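You operate a simulated robot arm through the tools that you are given. There is no shell and no other tool. Be economical: measure what you need, move in short steps, check, and stop when the job is done.

You are at the controls of a simulated robot arm. One attempt, no reset.

Task
Grind the coarse salt fine and tip it into the pink bowl.
Fine: grind in the mortar with the wooden pestle; the mortar goes back to its place with the pestle in it.

It is judged by the outcome, as a careful person would: the job done as asked, and still so three seconds after it is handed in. It fails if anything else is knocked over, pushed out of place, dropped, spilled or broken.

Robot
A 6-joint arm with a two-finger parallel gripper, fixed in place. Base frame: the origin is at the foot of the arm, x ahead of it, y to its left, z up. Lengths are in cm, angles in degrees, forces in N, time in s.
With the tool pointing down near the work surface it reaches from about 10 to 56 cm from the base axis. Its first joint turns from -166.0 to 166.0 degrees. Payload 4.1 kg.
The tool frame sits at the grasp point between the pads (the TCP): z along the fingers, y along the line on which they close. The tips reach 2.3 cm beyond it. The gripper opens to 9.4 cm. The fingers are 3.8 cm wide and 1 cm thick; the gripper's body (5.4 by 9.6 cm) begins 3.9 cm behind the TCP.
Orientation is told as [roll, pitch, yaw] about the base's x, y, z axes, in that order, counted from this pose: with the fingers straight down and closing along the base's y, the tool's x points along the base's -x, its y along +y and its z along -z.

Tools
- The arm moves only by the tool play_rows. Its argument "increments" is a list of rows, each an object (a shift or turn left out is 0, a gripper value left out holds the last) with "fingers": the finger opening in cm, from 0 to 9.4; "dp": the shift along the base's x, y, z in units of 20 mm (1.0 is 20 mm), a list of three; "rotation": the turn, a rotation vector about the base's x, y, z in units of 6 degrees (1.0 is 6 degrees), a list of three. In form: [{"fingers": fingers, "dp": [x, y, z], "rotation": [rx, ry, rz]}, ...]. A call has 1 to 20 rows; each row shifts and turns the commanded pose from where the row before left it. A call with a number of a shift or a turn outside -1 to 1 is refused whole. Rows are played at 5 a second. More than 5 cm and 8.6 degrees between two rows, or a gripper value outside its range, and nothing of the call is played. A pose out of reach is approached as far as the arm can. The call stops where the force on the tool passes 40 N (or 10 N more than at its start, if that is more) or the arm is blocked; 0.2 s more then pass. The fingers move at their own pace (about 4.5 cm/s each) and stop on an object; they squeeze with about 29 N. The grip force told is the motor's: it shows also when the fingers shut on nothing. Time passes only in rows, and 0.2 s behind the last, so rows that do not move let the fingers close. It gives the time, the measured TCP pose, the force on the tool (base axes), the opening and the grip force at its end, in the units of the frame above (readings bear some noise), and new pictures: "views" is both (left out), scene, wrist or none.
- Cameras (640 x 400 px; columns grow to the right, rows downward): "scene" is fixed at [5.14, 64.9, 167.03]; the picture's right is [-0.71, -0.71, 0.00], its down [-0.62, 0.62, -0.49] and it looks along [0.35, -0.35, -0.87] (base axes); focal length 229 px, centre (320, 200). "wrist" rides on the gripper at [8.6, 1.6, -7.4] in the tool frame; the picture's right is [-0.18, 0.98, 0.00], its down [-0.58, -0.11, -0.81] and it looks along [-0.79, -0.15, 0.59] (tool axes); focal length 243 px, centre (320, 200).
- raise_lower(by): slides the trunk up (or, below 0, down) by that many cm; the arm rides with it, the base frame stays. It gives what a move gives, with no picture.
- measure_at(camera, pixels): there is no depth. For up to 12 entries [column, row, z] of the newest picture of that camera ("zoom" is the newest enlarged one), the place [x, y] in the base frame at which the ray of that pixel passes the height z, good to about 0.2 cm. It takes no simulated time.
- inspect(camera, box): a new picture of the part [left, top, right, bottom] of that camera's present view, enlarged. It takes no simulated time.
- close_job(): hands the job in; it is judged then, once.

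Keep the steps short. Do not move on a guess: measure, check each grasp and each placing, and mend mistakes. In all there are 80 turns and 170 pictures (those below and enlarged ones count). Leave the gripper open and the arm clear of the work at the hand-in unless told otherwise, and finish with a single line.

The tools are called by a JSON object that holds its "op" and its "data". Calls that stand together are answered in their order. play_rows: Moves the arm, as the interface text tells. Its arguments: {"type":"object","properties":{"increments":{"type":"array"},"views":{"type":"string","enum":["both","scene","wrist","none"]}},"required":["increments"]} The other tools are called the same way: raise_lower (by) slides the trunk up or down; measure_at (camera, pixels) gives the place at which the rays of pixels pass given heights; inspect (camera, box) takes an enlarged picture of a part of a camera's view; close_job () hands the job in.

At the start:

```text
time: 0.0
tool_pos: [28.53, 8.45, 129.05]
tool_rot: [0.1, 0.0, 0.0]
wrist_force: [0.1, -0.5, 0.0]
grip_width: 9.41
grasp_force: 0.2
trunk travel left (down, up): [-52.5, 6.5]
```

scene: 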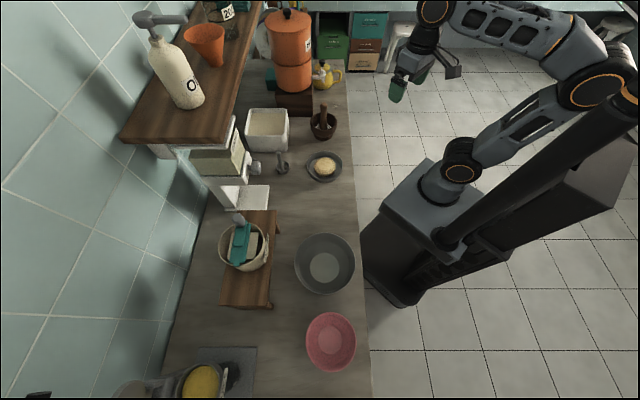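
wrist: 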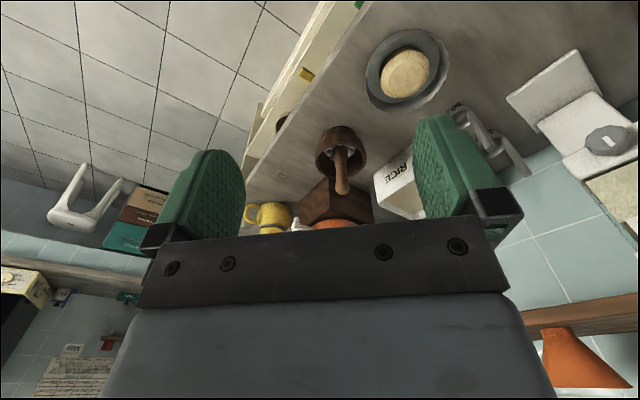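

I see the mortar with the pestle near scene (323,124) and the pink bowl near (331,341). I'll enlarge both areas.

{"op": "inspect", "data": {"camera": "scene", "box": [240, 60, 400, 200]}}

{"op": "inspect", "data": {"camera": "scene", "box": [180, 180, 400, 400]}}

{"op": "inspect", "data": {"camera": "wrist", "box": [240, 80, 440, 240]}}

{"op": "measure_at", "data": {"camera": "scene", "pixels": [[323, 128, 46], [323, 120, 52], [331, 341, 46], [325, 263, 46], [325, 166, 46], [282, 165, 46], [320, 107, 58], [345, 90, 46], [370, 320, 46]]}}

```text
2.86 times, centred on (320, 130) of scene
```

zoom: 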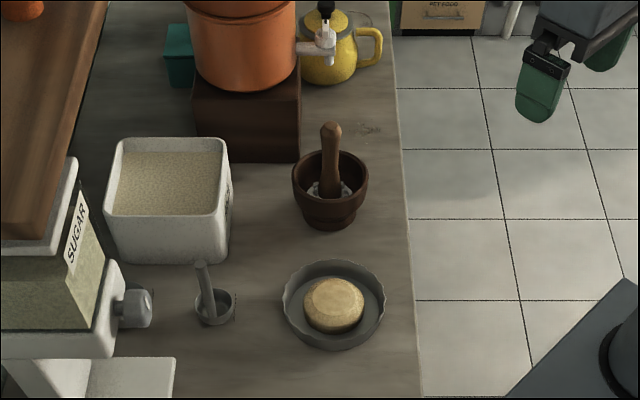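

```text
1.82 times, centred on (290, 290) of scene
```

zoom: 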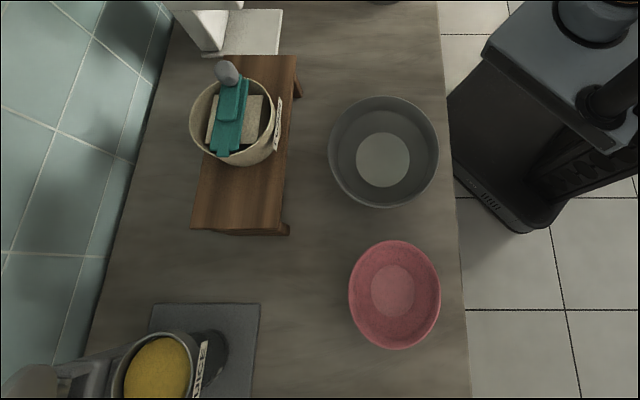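

```text
2.50 times, centred on (340, 160) of wrist
```

zoom: 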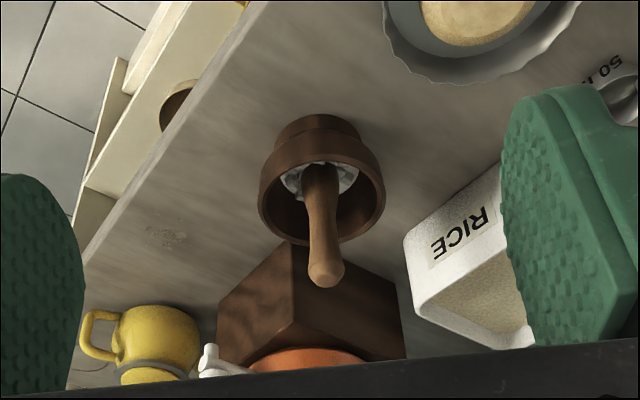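

```text
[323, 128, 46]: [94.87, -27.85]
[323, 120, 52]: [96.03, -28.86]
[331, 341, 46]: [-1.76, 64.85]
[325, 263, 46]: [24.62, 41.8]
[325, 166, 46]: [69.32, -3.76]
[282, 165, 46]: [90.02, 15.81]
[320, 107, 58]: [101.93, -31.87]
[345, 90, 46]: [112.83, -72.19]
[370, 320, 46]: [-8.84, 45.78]
```

The two cameras disagree about where the mortar would be if the counter is at z = 46. I'll use the rays from both to work out the true surface height.

{"op": "measure_at", "data": {"camera": "scene", "pixels": [[324, 138, 90], [324, 138, 95], [324, 138, 100], [325, 181, 90], [325, 181, 95], [325, 181, 100], [342, 160, 90], [342, 160, 95]]}}

{"op": "measure_at", "data": {"camera": "wrist", "pixels": [[367, 127, 90], [367, 127, 95], [367, 127, 100], [405, 75, 90], [405, 75, 95], [405, 75, 100]]}}

```text
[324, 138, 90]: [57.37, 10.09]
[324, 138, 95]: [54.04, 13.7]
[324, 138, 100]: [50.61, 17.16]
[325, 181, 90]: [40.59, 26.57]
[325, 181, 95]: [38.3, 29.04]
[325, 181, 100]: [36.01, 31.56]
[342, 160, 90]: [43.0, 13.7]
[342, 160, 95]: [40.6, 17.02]
```

```text
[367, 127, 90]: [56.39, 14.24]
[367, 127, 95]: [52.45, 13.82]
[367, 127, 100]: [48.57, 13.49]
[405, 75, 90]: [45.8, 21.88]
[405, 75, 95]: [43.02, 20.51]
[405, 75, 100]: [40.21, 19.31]
```

By both cameras, the counter is at about z = 95 in the TCP's frame, with the mortar near (53, 14). I'll move the wrist camera closer to get a better fix.

{"op": "play_rows", "data": {"increments": [{"fingers": 9.4, "dp": [0.5, 0.2, -0.9]}, {"dp": [0.5, 0.4, -0.9]}, {"dp": [0.5, 0.4, -0.9]}, {"dp": [0.5, 0.4, -0.9]}, {"dp": [0.5, 0.4, -0.9]}, {"dp": [0.5, 0.4, -0.9]}], "views": "both"}}

```text
time: 1.4
tool_pos: [34.51, 12.94, 118.27]
tool_rot: [0.0, 0.0, 0.0]
wrist_force: [0.6, 0.2, 0.2]
grip_width: 9.41
grasp_force: 0.1
trunk travel left (down, up): [-52.5, 6.5]
```

scene: 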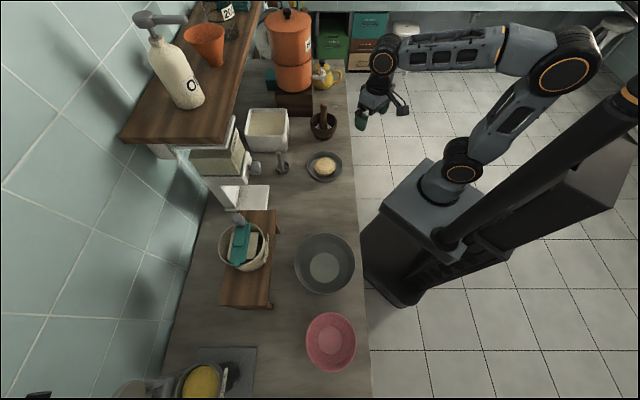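
wrist: 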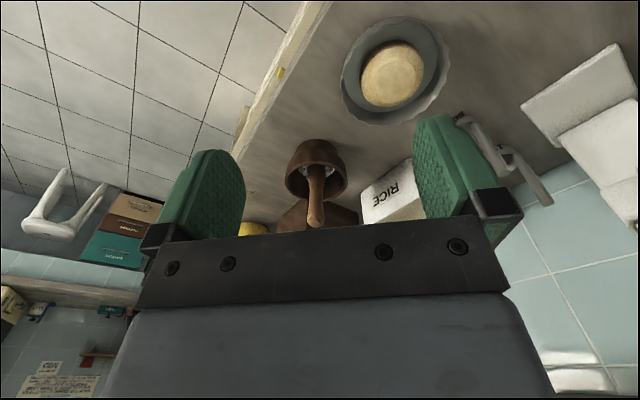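

Now I'll measure the mortar and the dish again from the new wrist pose.

{"op": "measure_at", "data": {"camera": "wrist", "pixels": [[320, 142, 46], [320, 142, 70], [320, 142, 90], [395, 75, 46], [395, 75, 70], [395, 75, 90], [290, 40, 46], [290, 40, 90]]}}

{"op": "measure_at", "data": {"camera": "scene", "pixels": [[324, 138, 46], [324, 138, 70], [324, 138, 80], [325, 167, 46], [325, 167, 70], [325, 167, 80]]}}

{"op": "inspect", "data": {"camera": "wrist", "box": [220, 20, 460, 240]}}

```text
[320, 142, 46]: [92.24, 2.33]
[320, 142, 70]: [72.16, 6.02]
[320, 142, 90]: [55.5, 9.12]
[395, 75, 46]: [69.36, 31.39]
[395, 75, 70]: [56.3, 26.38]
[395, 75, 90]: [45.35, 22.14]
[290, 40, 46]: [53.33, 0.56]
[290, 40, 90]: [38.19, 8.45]
```

```text
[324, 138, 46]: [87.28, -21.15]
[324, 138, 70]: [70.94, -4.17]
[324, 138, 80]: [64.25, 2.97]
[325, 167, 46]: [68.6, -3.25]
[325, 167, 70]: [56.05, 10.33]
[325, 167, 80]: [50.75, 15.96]
```

```text
1.82 times, centred on (340, 130) of wrist
```

zoom: 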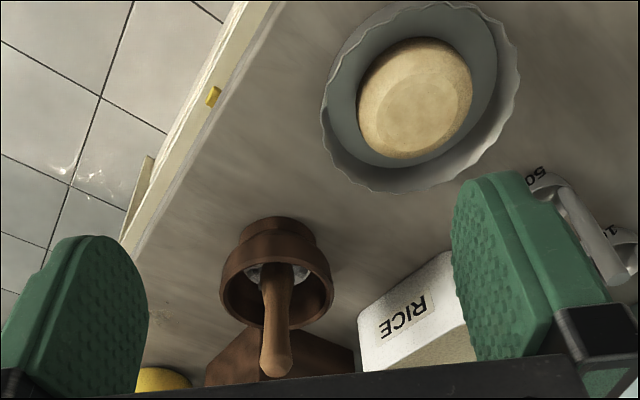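

The surface comes out near z = 90. Next is the pestle tip, at scene (323.5,106) and wrist (315,217), and the mortar rim.

{"op": "measure_at", "data": {"camera": "scene", "pixels": [[323.5, 106, 100], [323.5, 106, 104], [323.5, 106, 108], [323, 117, 96], [323, 117, 99], [312, 119, 96], [337, 121, 96]]}}

{"op": "measure_at", "data": {"camera": "wrist", "pixels": [[315, 217, 100], [315, 217, 104], [315, 217, 108], [316, 174, 96], [316, 174, 99], [285, 170, 96], [347, 174, 96]]}}

{"op": "inspect", "data": {"camera": "scene", "box": [280, 80, 370, 150]}}

```text
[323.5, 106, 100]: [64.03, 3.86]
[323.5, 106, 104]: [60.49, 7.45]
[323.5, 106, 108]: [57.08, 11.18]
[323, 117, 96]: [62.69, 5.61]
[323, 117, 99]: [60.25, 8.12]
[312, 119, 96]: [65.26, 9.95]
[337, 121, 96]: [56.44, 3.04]
```

```text
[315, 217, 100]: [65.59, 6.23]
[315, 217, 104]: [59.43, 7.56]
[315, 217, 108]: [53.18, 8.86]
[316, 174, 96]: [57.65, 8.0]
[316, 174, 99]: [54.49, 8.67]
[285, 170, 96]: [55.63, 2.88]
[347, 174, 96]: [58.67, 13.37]
```

```text
5.71 times, centred on (325, 115) of scene
```

zoom: 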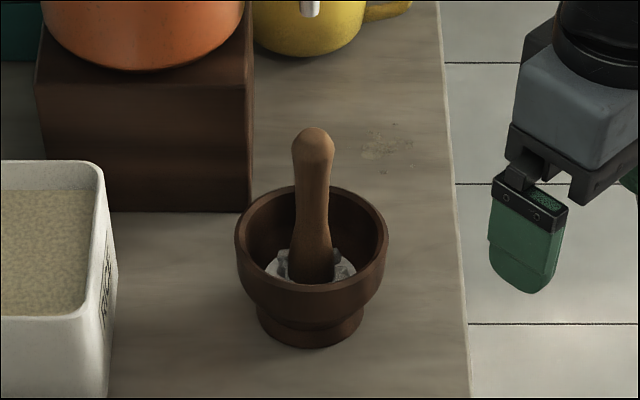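

The pestle's top is near (60, 7.5, 104) and the rim centre near (59, 8.5, 97). This is at the edge of reach, so I'll move out at a safe height to test it.

{"op": "play_rows", "data": {"increments": [{"dp": [1, -0.2, 0]}, {"dp": [1, -0.2, 0]}, {"dp": [1, -0.3, 0]}, {"dp": [1, -0.3, 0]}, {"dp": [1, -0.3, 0]}, {"dp": [1, -0.3, 0]}, {"dp": [1, -0.3, 0]}, {"dp": [1, -0.3, 0]}, {"dp": [1, -0.3, 0]}], "views": "both"}}

```text
time: 3.4
tool_pos: [52.55, 7.92, 118.27]
tool_rot: [0.0, 0.1, 0.1]
wrist_force: [0.4, 0.2, 0.4]
grip_width: 9.4
grasp_force: 0.1
trunk travel left (down, up): [-52.5, 6.5]
```

scene: 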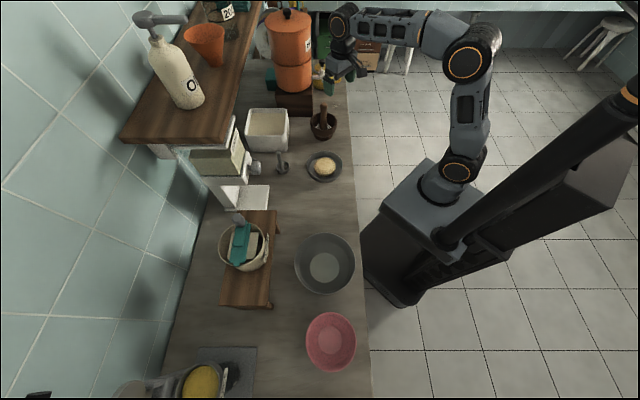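
wrist: 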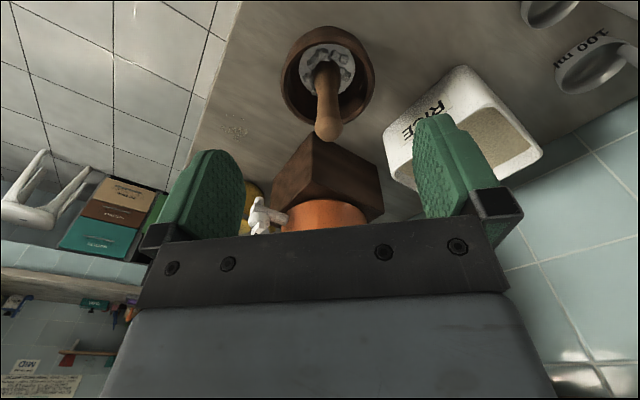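

The reach is fine here. I'll refine the positions from this nearer view: pestle tip at (327,130), rim centre at (328,77).

{"op": "measure_at", "data": {"camera": "wrist", "pixels": [[327, 130, 102], [327, 130, 104], [327, 130, 106], [328, 77, 95], [328, 77, 97], [281, 77, 96], [375, 77, 96], [328, 60, 91], [328, 60, 92]]}}

{"op": "measure_at", "data": {"camera": "scene", "pixels": [[323.5, 105, 102], [323.5, 105, 104], [323.5, 105, 106], [323.6, 122.5, 95], [323.6, 122.5, 97]]}}

{"op": "inspect", "data": {"camera": "wrist", "box": [260, 10, 400, 150]}}

```text
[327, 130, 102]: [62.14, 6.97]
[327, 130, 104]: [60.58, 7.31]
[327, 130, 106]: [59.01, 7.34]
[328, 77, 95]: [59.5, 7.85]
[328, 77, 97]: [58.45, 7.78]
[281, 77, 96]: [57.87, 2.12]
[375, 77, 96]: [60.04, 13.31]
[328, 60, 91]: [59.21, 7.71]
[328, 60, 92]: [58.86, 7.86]
```

```text
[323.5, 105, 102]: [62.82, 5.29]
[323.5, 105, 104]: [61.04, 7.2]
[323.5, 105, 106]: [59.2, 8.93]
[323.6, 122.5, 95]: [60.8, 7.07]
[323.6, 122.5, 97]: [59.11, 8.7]
```

```text
2.86 times, centred on (330, 80) of wrist
```

zoom: 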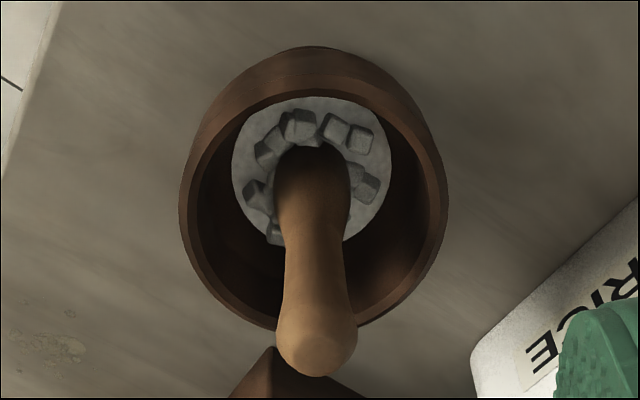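

The pestle's top is near (60.5, 7.3, 104). I'll go over it at z = 114 with the fingers open on both sides, then check.

{"op": "play_rows", "data": {"increments": [{"dp": [1, 0, 0]}, {"dp": [1, -0.1, 0]}, {"dp": [1, -0.1, 0]}, {"dp": [0.9, -0.1, 0]}, {"dp": [0, 0, -0.5]}, {"dp": [0, 0, -0.5]}, {"dp": [0, 0, -0.5]}, {"dp": [0, 0, -0.5]}], "views": "both"}}

```text
time: 5.2
tool_pos: [60.35, 7.27, 114.26]
tool_rot: [-0.2, 0.0, -0.1]
wrist_force: [0.3, -0.3, 0.6]
grip_width: 9.41
grasp_force: 0.1
trunk travel left (down, up): [-52.5, 6.5]
```

scene: 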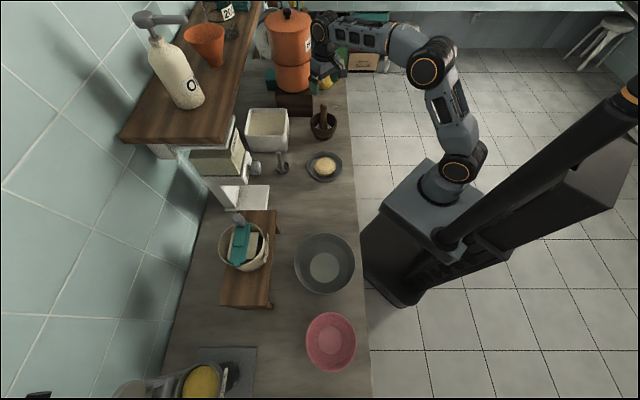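
wrist: 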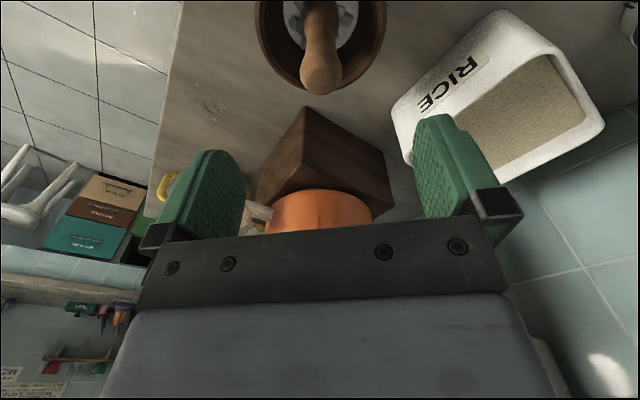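

Checking the pestle tip at wrist (321,88) once more before descending.

{"op": "measure_at", "data": {"camera": "wrist", "pixels": [[321, 80, 104], [321, 80, 103], [321, 80, 105], [321, 93, 103]]}}

```text
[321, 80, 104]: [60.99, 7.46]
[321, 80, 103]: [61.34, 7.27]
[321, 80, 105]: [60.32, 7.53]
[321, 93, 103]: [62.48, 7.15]
```

The tip is about (60.8, 7.4, 104.3). I'll descend to z ≈ 102 and watch for contact.

{"op": "play_rows", "data": {"increments": [{"dp": [0.1, 0.05, -0.9]}, {"dp": [0, 0, -1]}, {"dp": [0, 0, -1]}, {"dp": [0, 0, -1]}, {"dp": [0, 0, -1]}, {"dp": [0, 0, -1]}], "views": "both"}}

```text
time: 6.6
tool_pos: [60.52, 7.31, 102.56]
tool_rot: [0.0, 0.0, -0.1]
wrist_force: [0.0, 0.5, -0.4]
grip_width: 9.38
grasp_force: 0.1
trunk travel left (down, up): [-52.5, 6.5]
```

scene: 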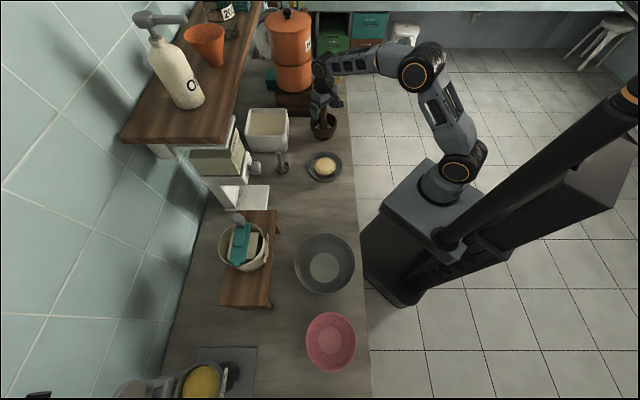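
wrist: 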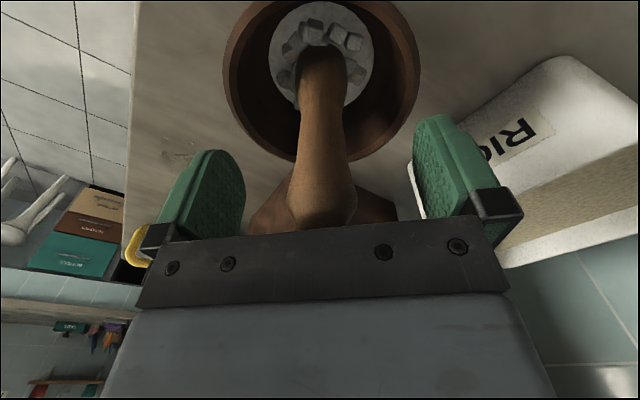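

The pestle stands between the fingers at (322,190). Closing on it.

{"op": "play_rows", "data": {"increments": [{"fingers": 5}, {"fingers": 3.5}, {"fingers": 0}, {"fingers": 0}, {"fingers": 0}, {"fingers": 0}], "views": "both"}}

```text
time: 8.0
tool_pos: [60.5, 7.35, 102.57]
tool_rot: [-0.1, 0.1, -0.1]
wrist_force: [-0.1, 0.5, -0.4]
grip_width: 2.84
grasp_force: 29.3
trunk travel left (down, up): [-52.5, 6.5]
```

scene: 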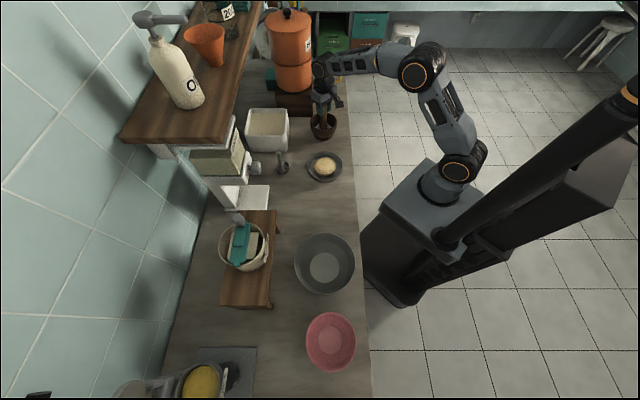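
wrist: 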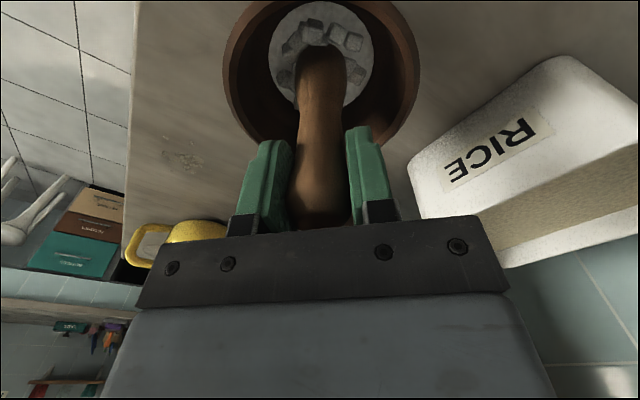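

The grip is firm at 2.84 cm. The pestle foot sits in the centre of the salt. I'll press down lightly and read the force.

{"op": "play_rows", "data": {"increments": [{"dp": [0, 0, -0.05]}, {"dp": [0, 0, -0.05]}, {"dp": [0, 0, -0.05]}], "views": "none"}}

```text
time: 8.8
tool_pos: [60.5, 7.39, 102.5]
tool_rot: [0.0, -0.3, 0.0]
wrist_force: [-1.1, 0.0, 22.5]
grip_width: 2.85
grasp_force: 28.8
trunk travel left (down, up): [-52.5, 6.5]
```

It is pressing with 22 N. I'll circle with about a 0.9 cm radius, keeping the pressure on.

{"op": "play_rows", "data": {"increments": [{"dp": [0.3, 0, 0.03]}, {"dp": [0.15, 0, 0]}, {"dp": [-0.13, 0.32, 0]}, {"dp": [-0.32, 0.13, 0]}, {"dp": [-0.32, -0.13, 0]}, {"dp": [-0.13, -0.32, 0]}, {"dp": [0.13, -0.32, 0]}, {"dp": [0.32, -0.13, 0]}, {"dp": [0.32, 0.13, 0]}, {"dp": [0.13, 0.32, 0]}], "views": "both"}}

```text
time: 11.0
tool_pos: [61.35, 7.56, 102.29]
tool_rot: [0.0, 0.0, 0.1]
wrist_force: [0.5, -0.7, 0.7]
grip_width: 2.75
grasp_force: 28.8
trunk travel left (down, up): [-52.5, 6.5]
```

scene: 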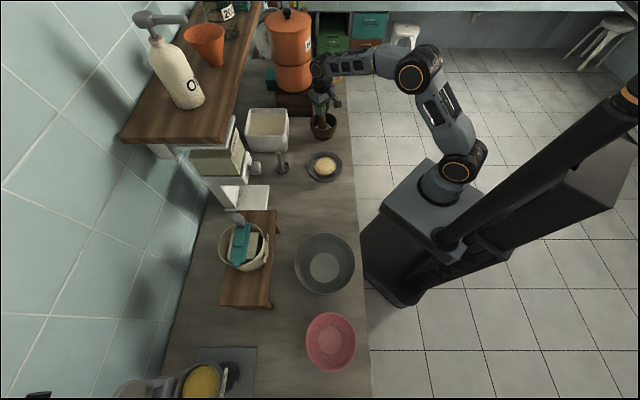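
wrist: 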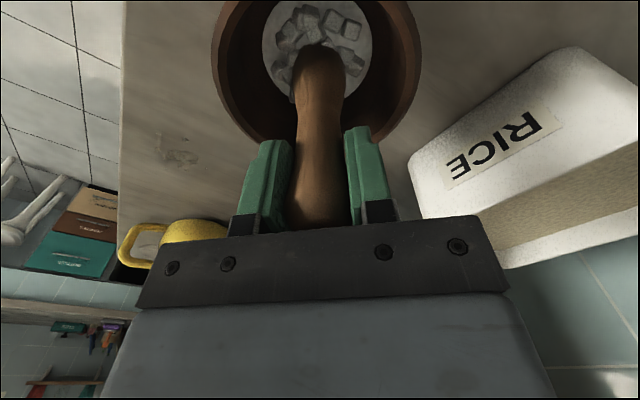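

The chunks are being moved around, but the pressure has dropped to almost nothing. I'll press down again and circle twice.

{"op": "play_rows", "data": {"increments": [{"dp": [0, 0, -0.06]}, {"dp": [0, 0, -0.05]}, {"dp": [-0.13, 0.32, 0]}, {"dp": [-0.32, 0.13, 0]}, {"dp": [-0.32, -0.13, -0.02]}, {"dp": [-0.13, -0.32, 0]}, {"dp": [0.13, -0.32, -0.02]}, {"dp": [0.32, -0.13, 0]}, {"dp": [0.32, 0.13, -0.02]}, {"dp": [0.13, 0.32, 0]}, {"dp": [-0.13, 0.32, -0.02]}, {"dp": [-0.32, 0.13, 0]}, {"dp": [-0.32, -0.13, -0.02]}, {"dp": [-0.13, -0.32, 0]}, {"dp": [0.13, -0.32, -0.02]}, {"dp": [0.32, -0.13, 0]}, {"dp": [0.32, 0.13, -0.02]}, {"dp": [0.13, 0.32, 0]}], "views": "wrist"}}

```text
time: 14.8
tool_pos: [61.23, 7.27, 101.68]
tool_rot: [0.0, -0.1, -0.1]
wrist_force: [-2.0, -3.4, 11.1]
grip_width: 2.73
grasp_force: 29.3
trunk travel left (down, up): [-52.5, 6.5]
```

wrist: 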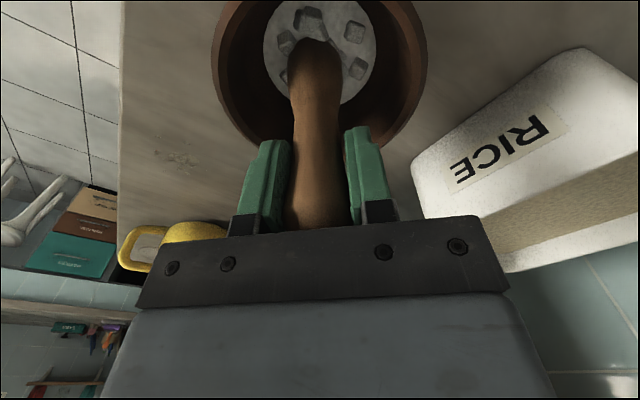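

The chunks look smaller. I'll continue with two more circles under light pressure.

{"op": "play_rows", "data": {"increments": [{"dp": [-0.13, 0.32, 0]}, {"dp": [-0.32, 0.13, 0]}, {"dp": [-0.32, -0.13, -0.02]}, {"dp": [-0.13, -0.32, 0]}, {"dp": [0.13, -0.32, -0.02]}, {"dp": [0.32, -0.13, 0]}, {"dp": [0.32, 0.13, -0.02]}, {"dp": [0.13, 0.32, 0]}, {"dp": [-0.13, 0.32, -0.02]}, {"dp": [-0.32, 0.13, 0]}, {"dp": [-0.32, -0.13, -0.02]}, {"dp": [-0.13, -0.32, 0]}, {"dp": [0.13, -0.32, -0.02]}, {"dp": [0.32, -0.13, 0]}, {"dp": [0.32, 0.13, -0.02]}, {"dp": [0.13, 0.32, 0]}], "views": "wrist"}}

{"op": "inspect", "data": {"camera": "wrist", "box": [220, 0, 420, 120]}}

```text
time: 18.2
tool_pos: [61.37, 7.28, 101.36]
tool_rot: [-0.1, 0.0, -0.1]
wrist_force: [0.0, -0.8, 2.3]
grip_width: 2.71
grasp_force: 29.3
trunk travel left (down, up): [-52.5, 6.5]
```

wrist: 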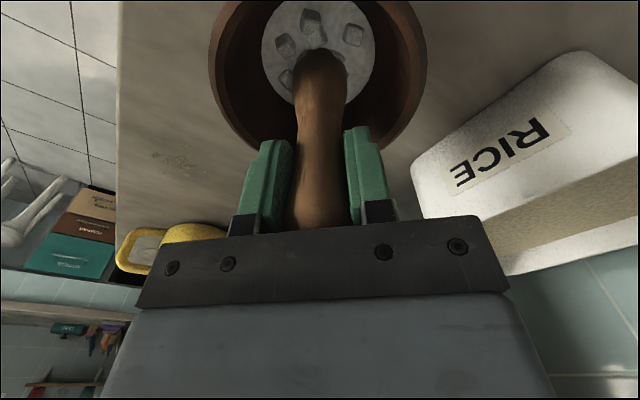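

```text
3.20 times, centred on (320, 60) of wrist
```

zoom: 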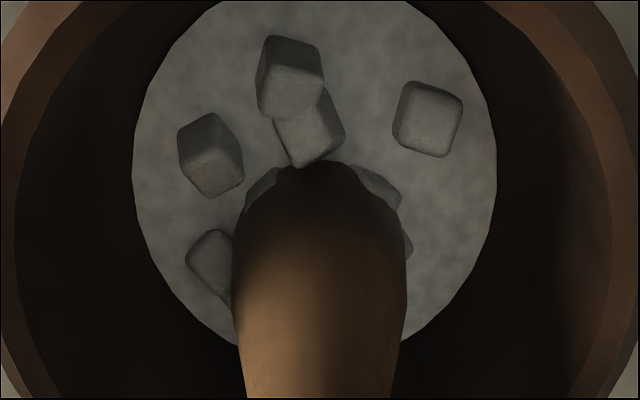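

The cubes are still coarse, so this needs more pressure. I'll press down step by step toward 25 N.

{"op": "play_rows", "data": {"increments": [{"dp": [0, 0, -0.08]}, {"dp": [0, 0, -0.08]}, {"dp": [0, 0, -0.08]}, {"dp": [0, 0, -0.08]}], "views": "none"}}

```text
time: 19.2
tool_pos: [61.4, 7.24, 101.06]
tool_rot: [0.0, -0.3, 0.1]
wrist_force: [0.3, 0.7, 23.1]
grip_width: 2.74
grasp_force: 29.0
trunk travel left (down, up): [-52.5, 6.5]
```

At 23 N now. Circling while feeding down slightly to hold the pressure.

{"op": "play_rows", "data": {"increments": [{"dp": [-0.13, 0.32, -0.02]}, {"dp": [-0.32, 0.13, -0.02]}, {"dp": [-0.32, -0.13, -0.02]}, {"dp": [-0.13, -0.32, -0.02]}, {"dp": [0.13, -0.32, -0.02]}, {"dp": [0.32, -0.13, -0.02]}, {"dp": [0.32, 0.13, -0.02]}, {"dp": [0.13, 0.32, -0.02]}, {"dp": [-0.13, 0.32, -0.02]}, {"dp": [-0.32, 0.13, -0.02]}, {"dp": [-0.32, -0.13, -0.02]}, {"dp": [-0.13, -0.32, -0.02]}, {"dp": [0.13, -0.32, -0.02]}, {"dp": [0.32, -0.13, -0.02]}, {"dp": [0.32, 0.13, -0.02]}, {"dp": [0.13, 0.32, -0.02]}], "views": "wrist"}}

{"op": "inspect", "data": {"camera": "wrist", "box": [220, 0, 420, 120]}}

```text
time: 21.1
tool_pos: [61.43, 7.42, 100.81]
tool_rot: [-0.1, -0.6, -0.1]
wrist_force: [-0.7, -2.8, 14.3]
grip_width: 2.67
grasp_force: 29.0
trunk travel left (down, up): [-52.5, 6.5]
stopped in row 9: the force on the tool passed its limit (the readings are from after the stop); the commanded pose is now the measured one
```

wrist: 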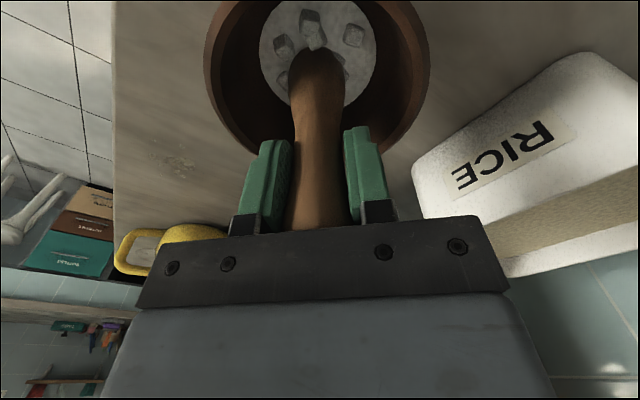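

```text
3.20 times, centred on (320, 60) of wrist
```

zoom: 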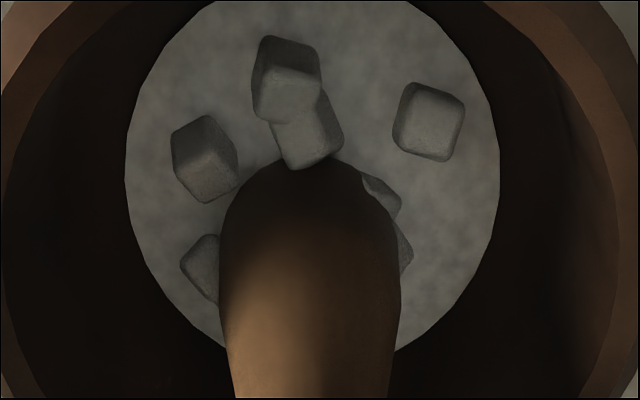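

The pestle has been working on the far side (+x), while the chunks sit on the near side. I'll sweep across the middle toward the base with the pressure on.

{"op": "play_rows", "data": {"increments": [{"dp": [-0.35, 0, 0]}, {"dp": [-0.35, 0, 0]}, {"dp": [-0.35, 0, 0]}, {"dp": [-0.35, 0, 0]}], "views": "wrist"}}

{"op": "inspect", "data": {"camera": "wrist", "box": [220, 0, 420, 120]}}

```text
time: 22.1
tool_pos: [58.72, 7.35, 100.87]
tool_rot: [-0.1, -0.5, 0.1]
wrist_force: [6.8, -0.6, 24.4]
grip_width: 2.68
grasp_force: 29.5
trunk travel left (down, up): [-52.5, 6.5]
```

wrist: 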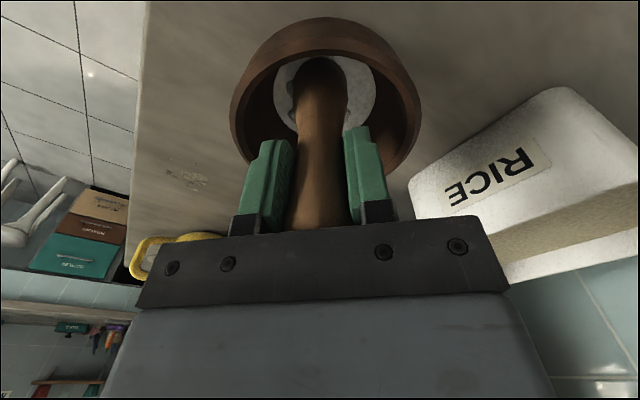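

```text
3.20 times, centred on (320, 60) of wrist
```

zoom: 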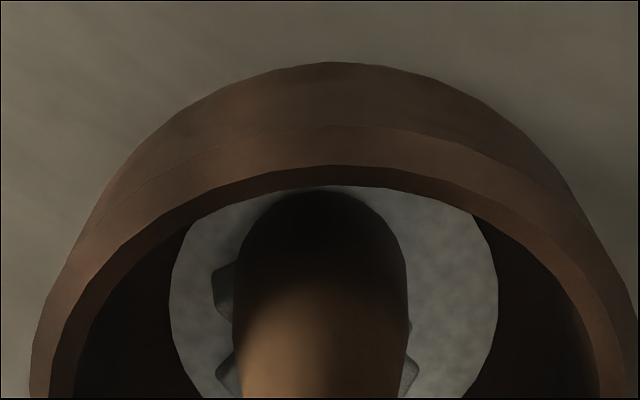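

That sweep covers the whole floor. I'll do two wider circles around the mortar's centre, starting from this side.

{"op": "play_rows", "data": {"increments": [{"dp": [0.19, -0.46, 0]}, {"dp": [0.46, -0.19, 0]}, {"dp": [0.46, 0.19, 0]}, {"dp": [0.19, 0.46, 0]}, {"dp": [-0.19, 0.46, 0]}, {"dp": [-0.46, 0.19, 0]}, {"dp": [-0.46, -0.19, 0]}, {"dp": [-0.19, -0.46, 0]}, {"dp": [0.19, -0.46, 0]}, {"dp": [0.46, -0.19, 0]}, {"dp": [0.46, 0.19, 0]}, {"dp": [0.19, 0.46, 0]}, {"dp": [-0.19, 0.46, 0]}, {"dp": [-0.46, 0.19, 0]}, {"dp": [-0.46, -0.19, 0]}, {"dp": [-0.19, -0.46, 0]}, {"dp": [0.5, 0, 0]}, {"dp": [0.5, 0, 0]}, {"dp": [0.4, 0, 0]}], "views": "wrist"}}

{"op": "inspect", "data": {"camera": "wrist", "box": [220, 0, 420, 120]}}

```text
time: 26.1
tool_pos: [61.15, 7.41, 100.96]
tool_rot: [-0.2, -0.5, 0.0]
wrist_force: [-8.0, 2.4, 32.4]
grip_width: 2.73
grasp_force: 28.8
trunk travel left (down, up): [-52.5, 6.5]
```

wrist: 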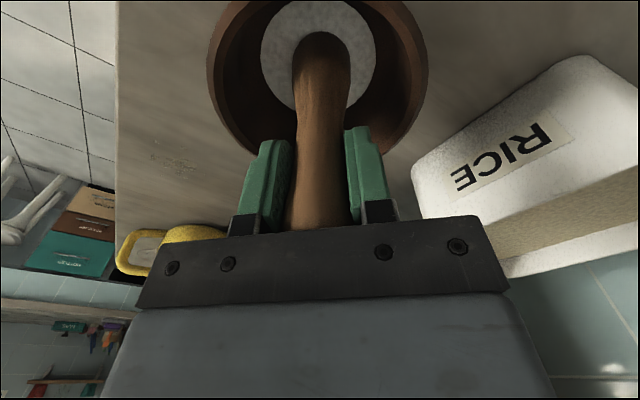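

```text
3.20 times, centred on (320, 60) of wrist
```

zoom: 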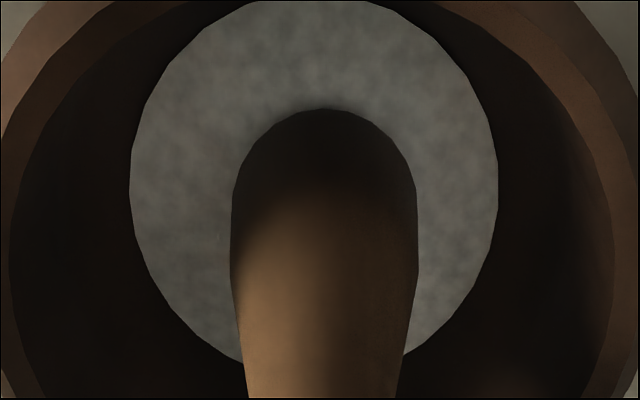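

All the cubes are gone and only fine powder is left. I'll lift the pestle straight up and look.

{"op": "play_rows", "data": {"increments": [{"dp": [-0.3, 0.1, 0.3]}, {"dp": [-0.2, 0, 0.8]}, {"dp": [0, 0, 1]}, {"dp": [0, 0, 1]}, {"dp": [0, 0, 1]}, {"dp": [0, 0, 1]}, {"dp": [0, 0, 1]}, {"dp": [0, 0, 1]}, {"dp": [0, 0, 1]}], "views": "both"}}

{"op": "inspect", "data": {"camera": "wrist", "box": [220, 0, 420, 160]}}

{"op": "inspect", "data": {"camera": "scene", "box": [280, 50, 380, 150]}}

```text
time: 28.1
tool_pos: [60.52, 7.7, 116.74]
tool_rot: [-0.1, -0.2, 0.0]
wrist_force: [-0.6, 0.4, -1.2]
grip_width: 2.69
grasp_force: 29.2
trunk travel left (down, up): [-52.5, 6.5]
```

scene: 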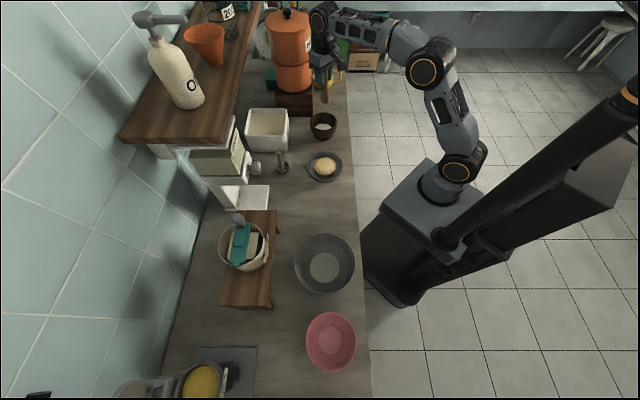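
wrist: 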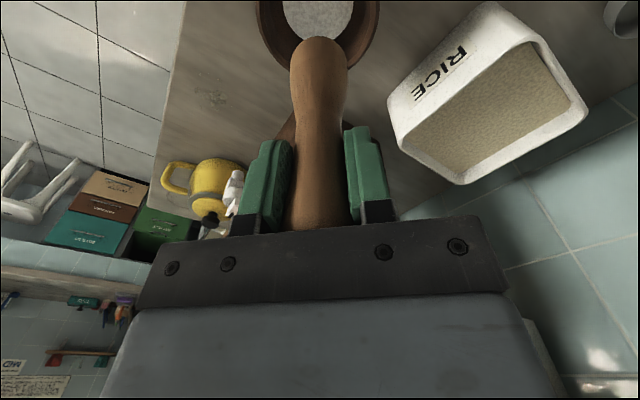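

```text
2.50 times, centred on (320, 80) of wrist
```

zoom: 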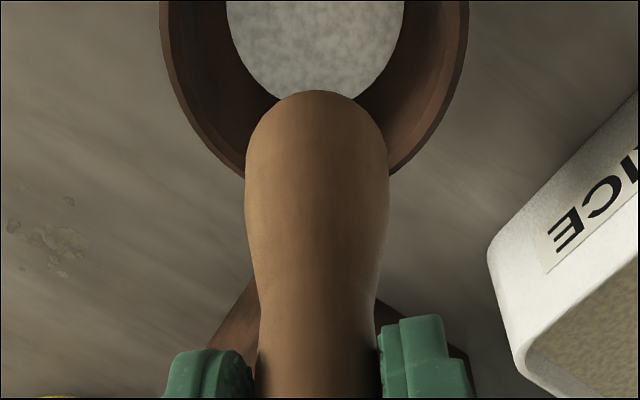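

```text
4.00 times, centred on (330, 100) of scene
```

zoom: 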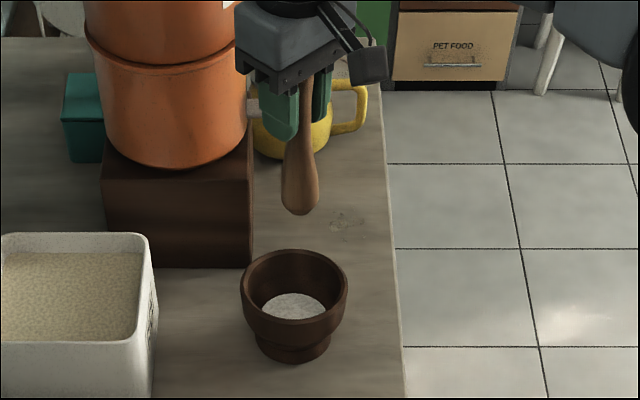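

The salt is fine and the mortar hasn't moved. Next I need a free spot to lay the pestle for a while, so I'll check the area between the dish and the grey bowl.

{"op": "measure_at", "data": {"camera": "scene", "pixels": [[325, 210, 89], [340, 210, 89], [300, 210, 89], [275, 205, 89], [325, 183, 91], [325, 233, 95], [353, 210, 89], [331, 341, 90], [306, 341, 95], [356, 341, 95], [331, 313, 95], [331, 371, 95]]}}

{"op": "inspect", "data": {"camera": "scene", "box": [230, 140, 380, 240]}}

```text
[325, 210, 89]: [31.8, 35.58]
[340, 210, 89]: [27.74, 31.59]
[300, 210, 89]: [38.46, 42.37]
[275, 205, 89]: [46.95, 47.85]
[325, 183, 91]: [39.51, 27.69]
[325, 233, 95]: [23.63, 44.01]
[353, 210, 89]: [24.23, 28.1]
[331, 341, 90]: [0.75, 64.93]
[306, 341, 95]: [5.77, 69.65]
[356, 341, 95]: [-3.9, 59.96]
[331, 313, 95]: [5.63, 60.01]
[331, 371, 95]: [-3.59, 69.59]
```

```text
4.00 times, centred on (305, 190) of scene
```

zoom: 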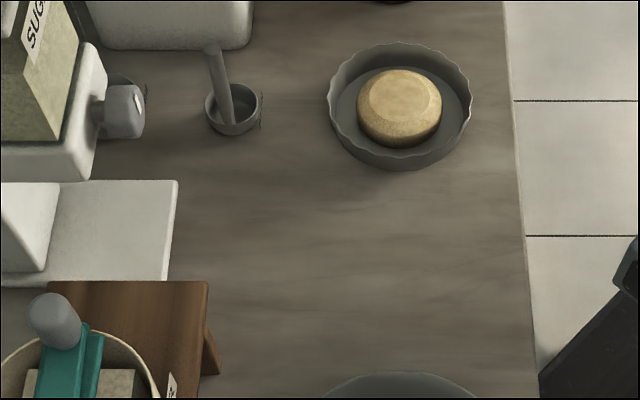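

The strip between the dish and the grey bowl is free, along the line from (24,28) to (45,47). I'll back away from the mortar at this height and start turning the tool.

{"op": "play_rows", "data": {"increments": [{"dp": [-1, 0.2, 0.2]}, {"dp": [-1, 0.2, 0.2]}, {"dp": [-1, 0.2, 0.2]}, {"dp": [-1, 0.2, 0.2]}, {"dp": [-1, 0.2, 0.2]}, {"dp": [-1, 0.3, 0], "rotation": [0, 0, -1]}, {"dp": [-1, 0.3, 0], "rotation": [0, 0, -1]}, {"dp": [-1, 0.3, 0], "rotation": [0, 0, -1]}, {"dp": [-1, 0.4, 0], "rotation": [0, 0, -1]}, {"dp": [-0.8, 0.4, 0], "rotation": [0, 0, -1]}, {"dp": [-0.8, 0.5, 0], "rotation": [0, 0, -1]}, {"dp": [-0.6, 0.5, 0], "rotation": [0, 0, -1]}, {"dp": [-0.6, 0.6, 0], "rotation": [0, 0, -1]}, {"dp": [-0.6, 0.6, 0], "rotation": [0, 0, -1]}, {"dp": [-0.6, 0.6, 0], "rotation": [0, 0, -1]}], "views": "scene"}}

```text
time: 31.3
tool_pos: [34.61, 18.65, 118.82]
tool_rot: [-0.2, -0.2, -60.1]
wrist_force: [0.6, -0.2, -1.3]
grip_width: 2.71
grasp_force: 29.3
trunk travel left (down, up): [-52.5, 6.5]
```

scene: 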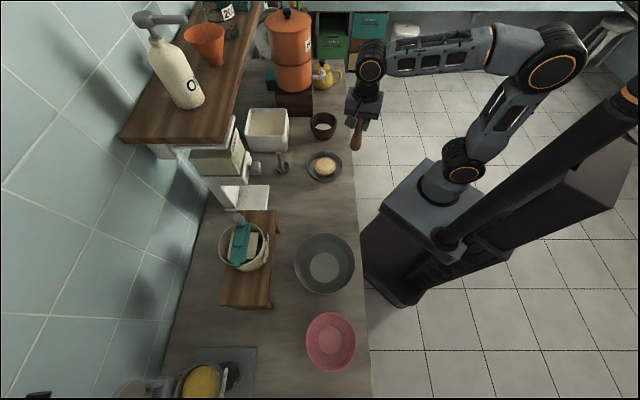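

The turning works. I'll finish the yaw to −135 and move over the strip, staying high.

{"op": "play_rows", "data": {"increments": [{"dp": [-0.3, 0.5, 0], "rotation": [0, 0, -1]}, {"dp": [-0.3, 0.5, 0], "rotation": [0, 0, -1]}, {"dp": [-0.3, 0.5, 0], "rotation": [0, 0, -1]}, {"dp": [-0.3, 0.5, 0], "rotation": [0, 0, -1]}, {"dp": [-0.3, 0.5, 0], "rotation": [0, 0, -1]}, {"dp": [-0.3, 0.5, 0], "rotation": [0, 0, -1]}, {"dp": [-0.3, 0.5, 0], "rotation": [0, 0, -1]}, {"dp": [-0.3, 0.5, 0], "rotation": [0, 0, -1]}, {"dp": [-0.3, 0.5, 0], "rotation": [0, 0, -1]}, {"dp": [-0.3, 0.5, 0], "rotation": [0, 0, -1]}, {"dp": [0, 0.5, 0], "rotation": [0, 0, -1]}, {"dp": [0, 0.5, 0], "rotation": [0, 0, -1]}, {"dp": [0, 0.5, 0], "rotation": [0, 0, -0.5]}], "views": "both"}}

```text
time: 34.1
tool_pos: [35.98, 23.96, 118.48]
tool_rot: [-0.7, -0.2, -134.3]
wrist_force: [1.0, 0.6, -1.6]
grip_width: 2.68
grasp_force: 29.2
out of reach, approached as far as the arm can: row 11, 12, 13
trunk travel left (down, up): [-52.5, 6.5]
```

scene: 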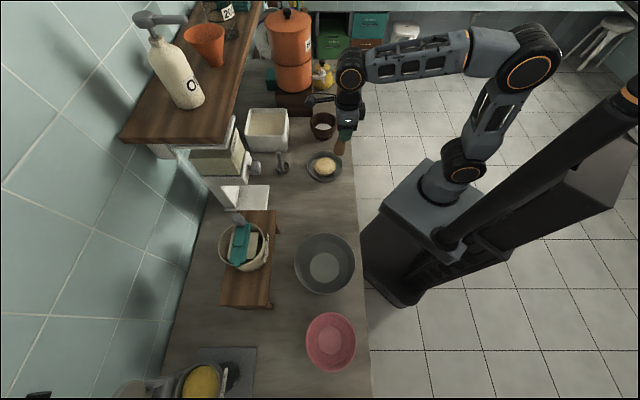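
wrist: 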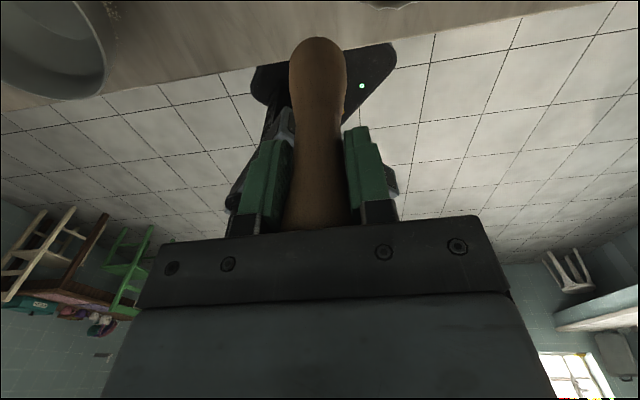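

The last joint's limit is near −166° relative to the arm's direction, so I'll point the pestle at azimuth 75° instead. I'm turning back to yaw −105.

{"op": "play_rows", "data": {"increments": [{"rotation": [0, 0, 1]}, {"rotation": [0, 0, 1]}, {"rotation": [0, 0, 1]}, {"rotation": [0, 0, 1]}, {"rotation": [0, 0, 1]}], "views": "none"}}

```text
time: 35.3
tool_pos: [35.88, 23.91, 118.33]
tool_rot: [-0.2, -0.3, -104.9]
wrist_force: [0.0, -0.7, -1.0]
grip_width: 2.7
grasp_force: 28.7
trunk travel left (down, up): [-52.5, 6.5]
```

Now moving over the strip at (30,30) and starting the tilt, which brings the pestle toward horizontal, pointing to azimuth 75°.

{"op": "play_rows", "data": {"increments": [{"dp": [-0.75, 0.75, 0]}, {"dp": [-0.75, 0.75, 0]}, {"dp": [-0.75, 0.75, 0]}, {"dp": [-0.7, 0.75, 0]}, {"rotation": [0.966, -0.259, 0]}, {"rotation": [0.966, -0.259, 0]}, {"rotation": [0.966, -0.259, 0]}, {"rotation": [0.966, -0.259, 0]}, {"rotation": [0.966, -0.259, 0]}, {"rotation": [0.966, -0.259, 0]}], "views": "both"}}

```text
time: 37.5
tool_pos: [30.07, 29.94, 118.49]
tool_rot: [-0.2, 36.0, -105.0]
wrist_force: [-0.6, 0.1, -0.3]
grip_width: 0.01
grasp_force: 29.3
trunk travel left (down, up): [-52.5, 6.5]
```

scene: 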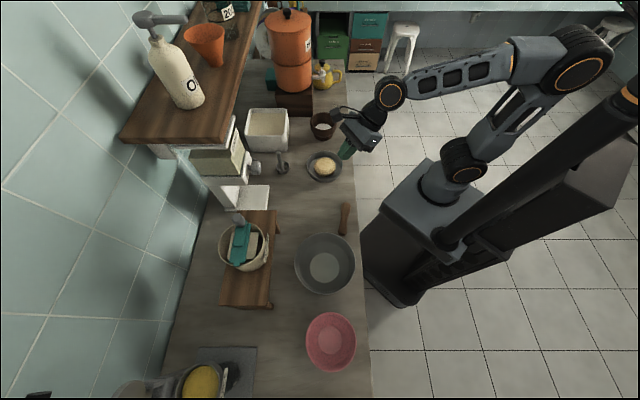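
wrist: 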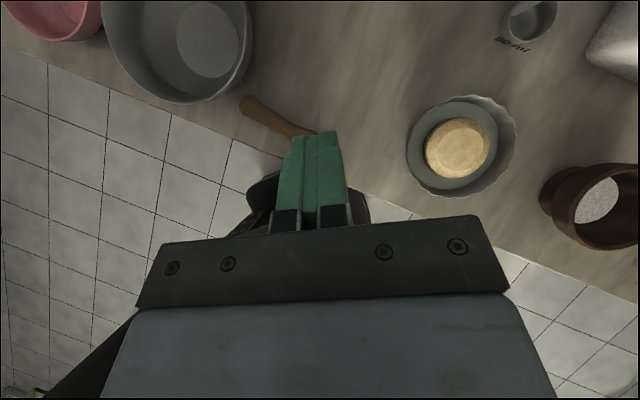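

The pestle slipped out of the fingers (opening 0) and now lies on the counter near scene (343,218). I'll look at how it rests.

{"op": "inspect", "data": {"camera": "scene", "box": [290, 170, 390, 260]}}

{"op": "inspect", "data": {"camera": "wrist", "box": [180, 40, 380, 180]}}

{"op": "measure_at", "data": {"camera": "scene", "pixels": [[345, 204, 90.5], [341, 234, 90.5], [343, 218, 90.5]]}}

```text
4.44 times, centred on (340, 215) of scene
```

zoom: 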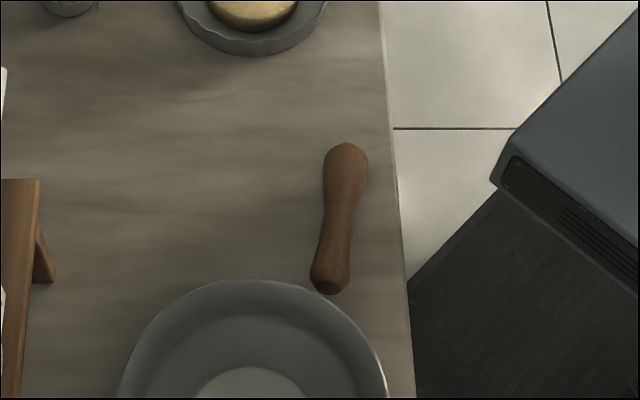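

```text
2.86 times, centred on (280, 110) of wrist
```

zoom: 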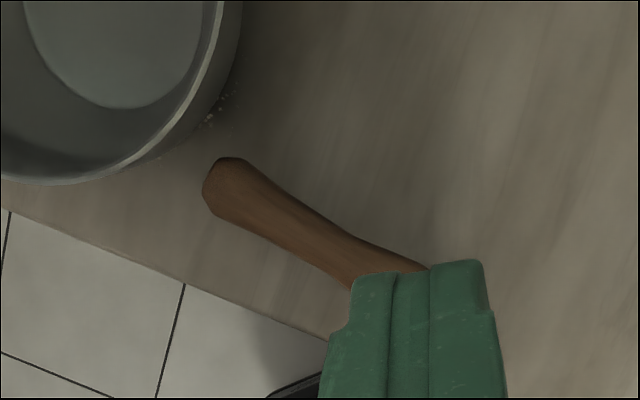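

```text
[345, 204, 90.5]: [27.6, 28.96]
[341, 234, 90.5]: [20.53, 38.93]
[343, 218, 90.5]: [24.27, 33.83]
```

The pestle lies stable with its head toward (27.6,29) and its handle toward (20.5,39), about 3 cm from the edge and close to the grey bowl. I'll level the tool, turn it across the pestle and go above it, so I can pick it up again properly.

{"op": "play_rows", "data": {"increments": [{"fingers": 6, "rotation": [-0.966, 0.259, 0]}, {"rotation": [-0.966, 0.259, 0]}, {"rotation": [-0.966, 0.259, 0]}, {"rotation": [-0.966, 0.259, 0]}, {"rotation": [-0.966, 0.259, 0]}, {"rotation": [-0.966, 0.259, 0]}, {"dp": [-0.3, 0.2, 0], "rotation": [0, 0, 1]}, {"dp": [-0.3, 0.2, 0], "rotation": [0, 0, 1]}, {"dp": [-0.3, 0.2, 0], "rotation": [0, 0, 1]}, {"dp": [-0.3, 0.2, 0], "rotation": [0, 0, 1]}, {"dp": [-0.3, 0.2, -0.5], "rotation": [0, 0, 1]}, {"dp": [-0.3, 0.2, -0.5], "rotation": [0, 0, 1]}, {"dp": [-0.4, 0.2, -0.5], "rotation": [0, 0, 1]}, {"dp": [-0.4, 0.3, -0.5], "rotation": [0, 0, 1]}, {"dp": [-0.3, 0.2, -0.5], "rotation": [0, 0, 0.5]}], "views": "both"}}

```text
time: 40.7
tool_pos: [24.01, 33.66, 113.37]
tool_rot: [-0.1, -0.2, -54.0]
wrist_force: [0.5, -0.2, -0.9]
grip_width: 5.97
grasp_force: 0.1
trunk travel left (down, up): [-52.5, 6.5]
```

scene: 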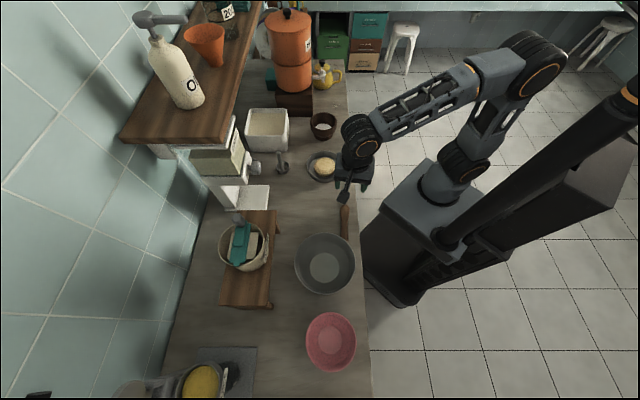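
wrist: 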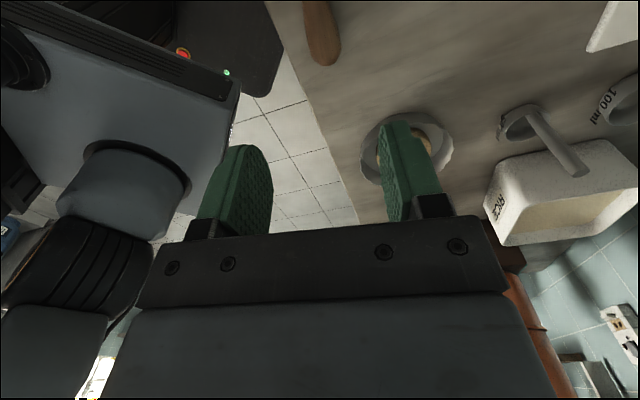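

The pestle's head shows at wrist (322,40), lined up with the tool. I'll measure it against the scene view.

{"op": "measure_at", "data": {"camera": "wrist", "pixels": [[323, 66, 89], [323, 66, 90.5], [323, 40, 90.5], [320, 5, 90.5], [304, 30, 90.5], [340, 30, 90.5]]}}

{"op": "measure_at", "data": {"camera": "scene", "pixels": [[345.5, 203, 89], [345.5, 203, 90.5], [345.5, 207, 90.5]]}}

```text
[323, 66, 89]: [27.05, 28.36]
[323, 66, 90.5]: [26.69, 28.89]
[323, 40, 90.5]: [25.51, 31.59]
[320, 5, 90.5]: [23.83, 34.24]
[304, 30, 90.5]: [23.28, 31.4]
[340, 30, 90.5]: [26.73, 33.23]
```

```text
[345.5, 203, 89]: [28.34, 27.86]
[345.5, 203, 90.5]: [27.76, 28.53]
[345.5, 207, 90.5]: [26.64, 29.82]
```

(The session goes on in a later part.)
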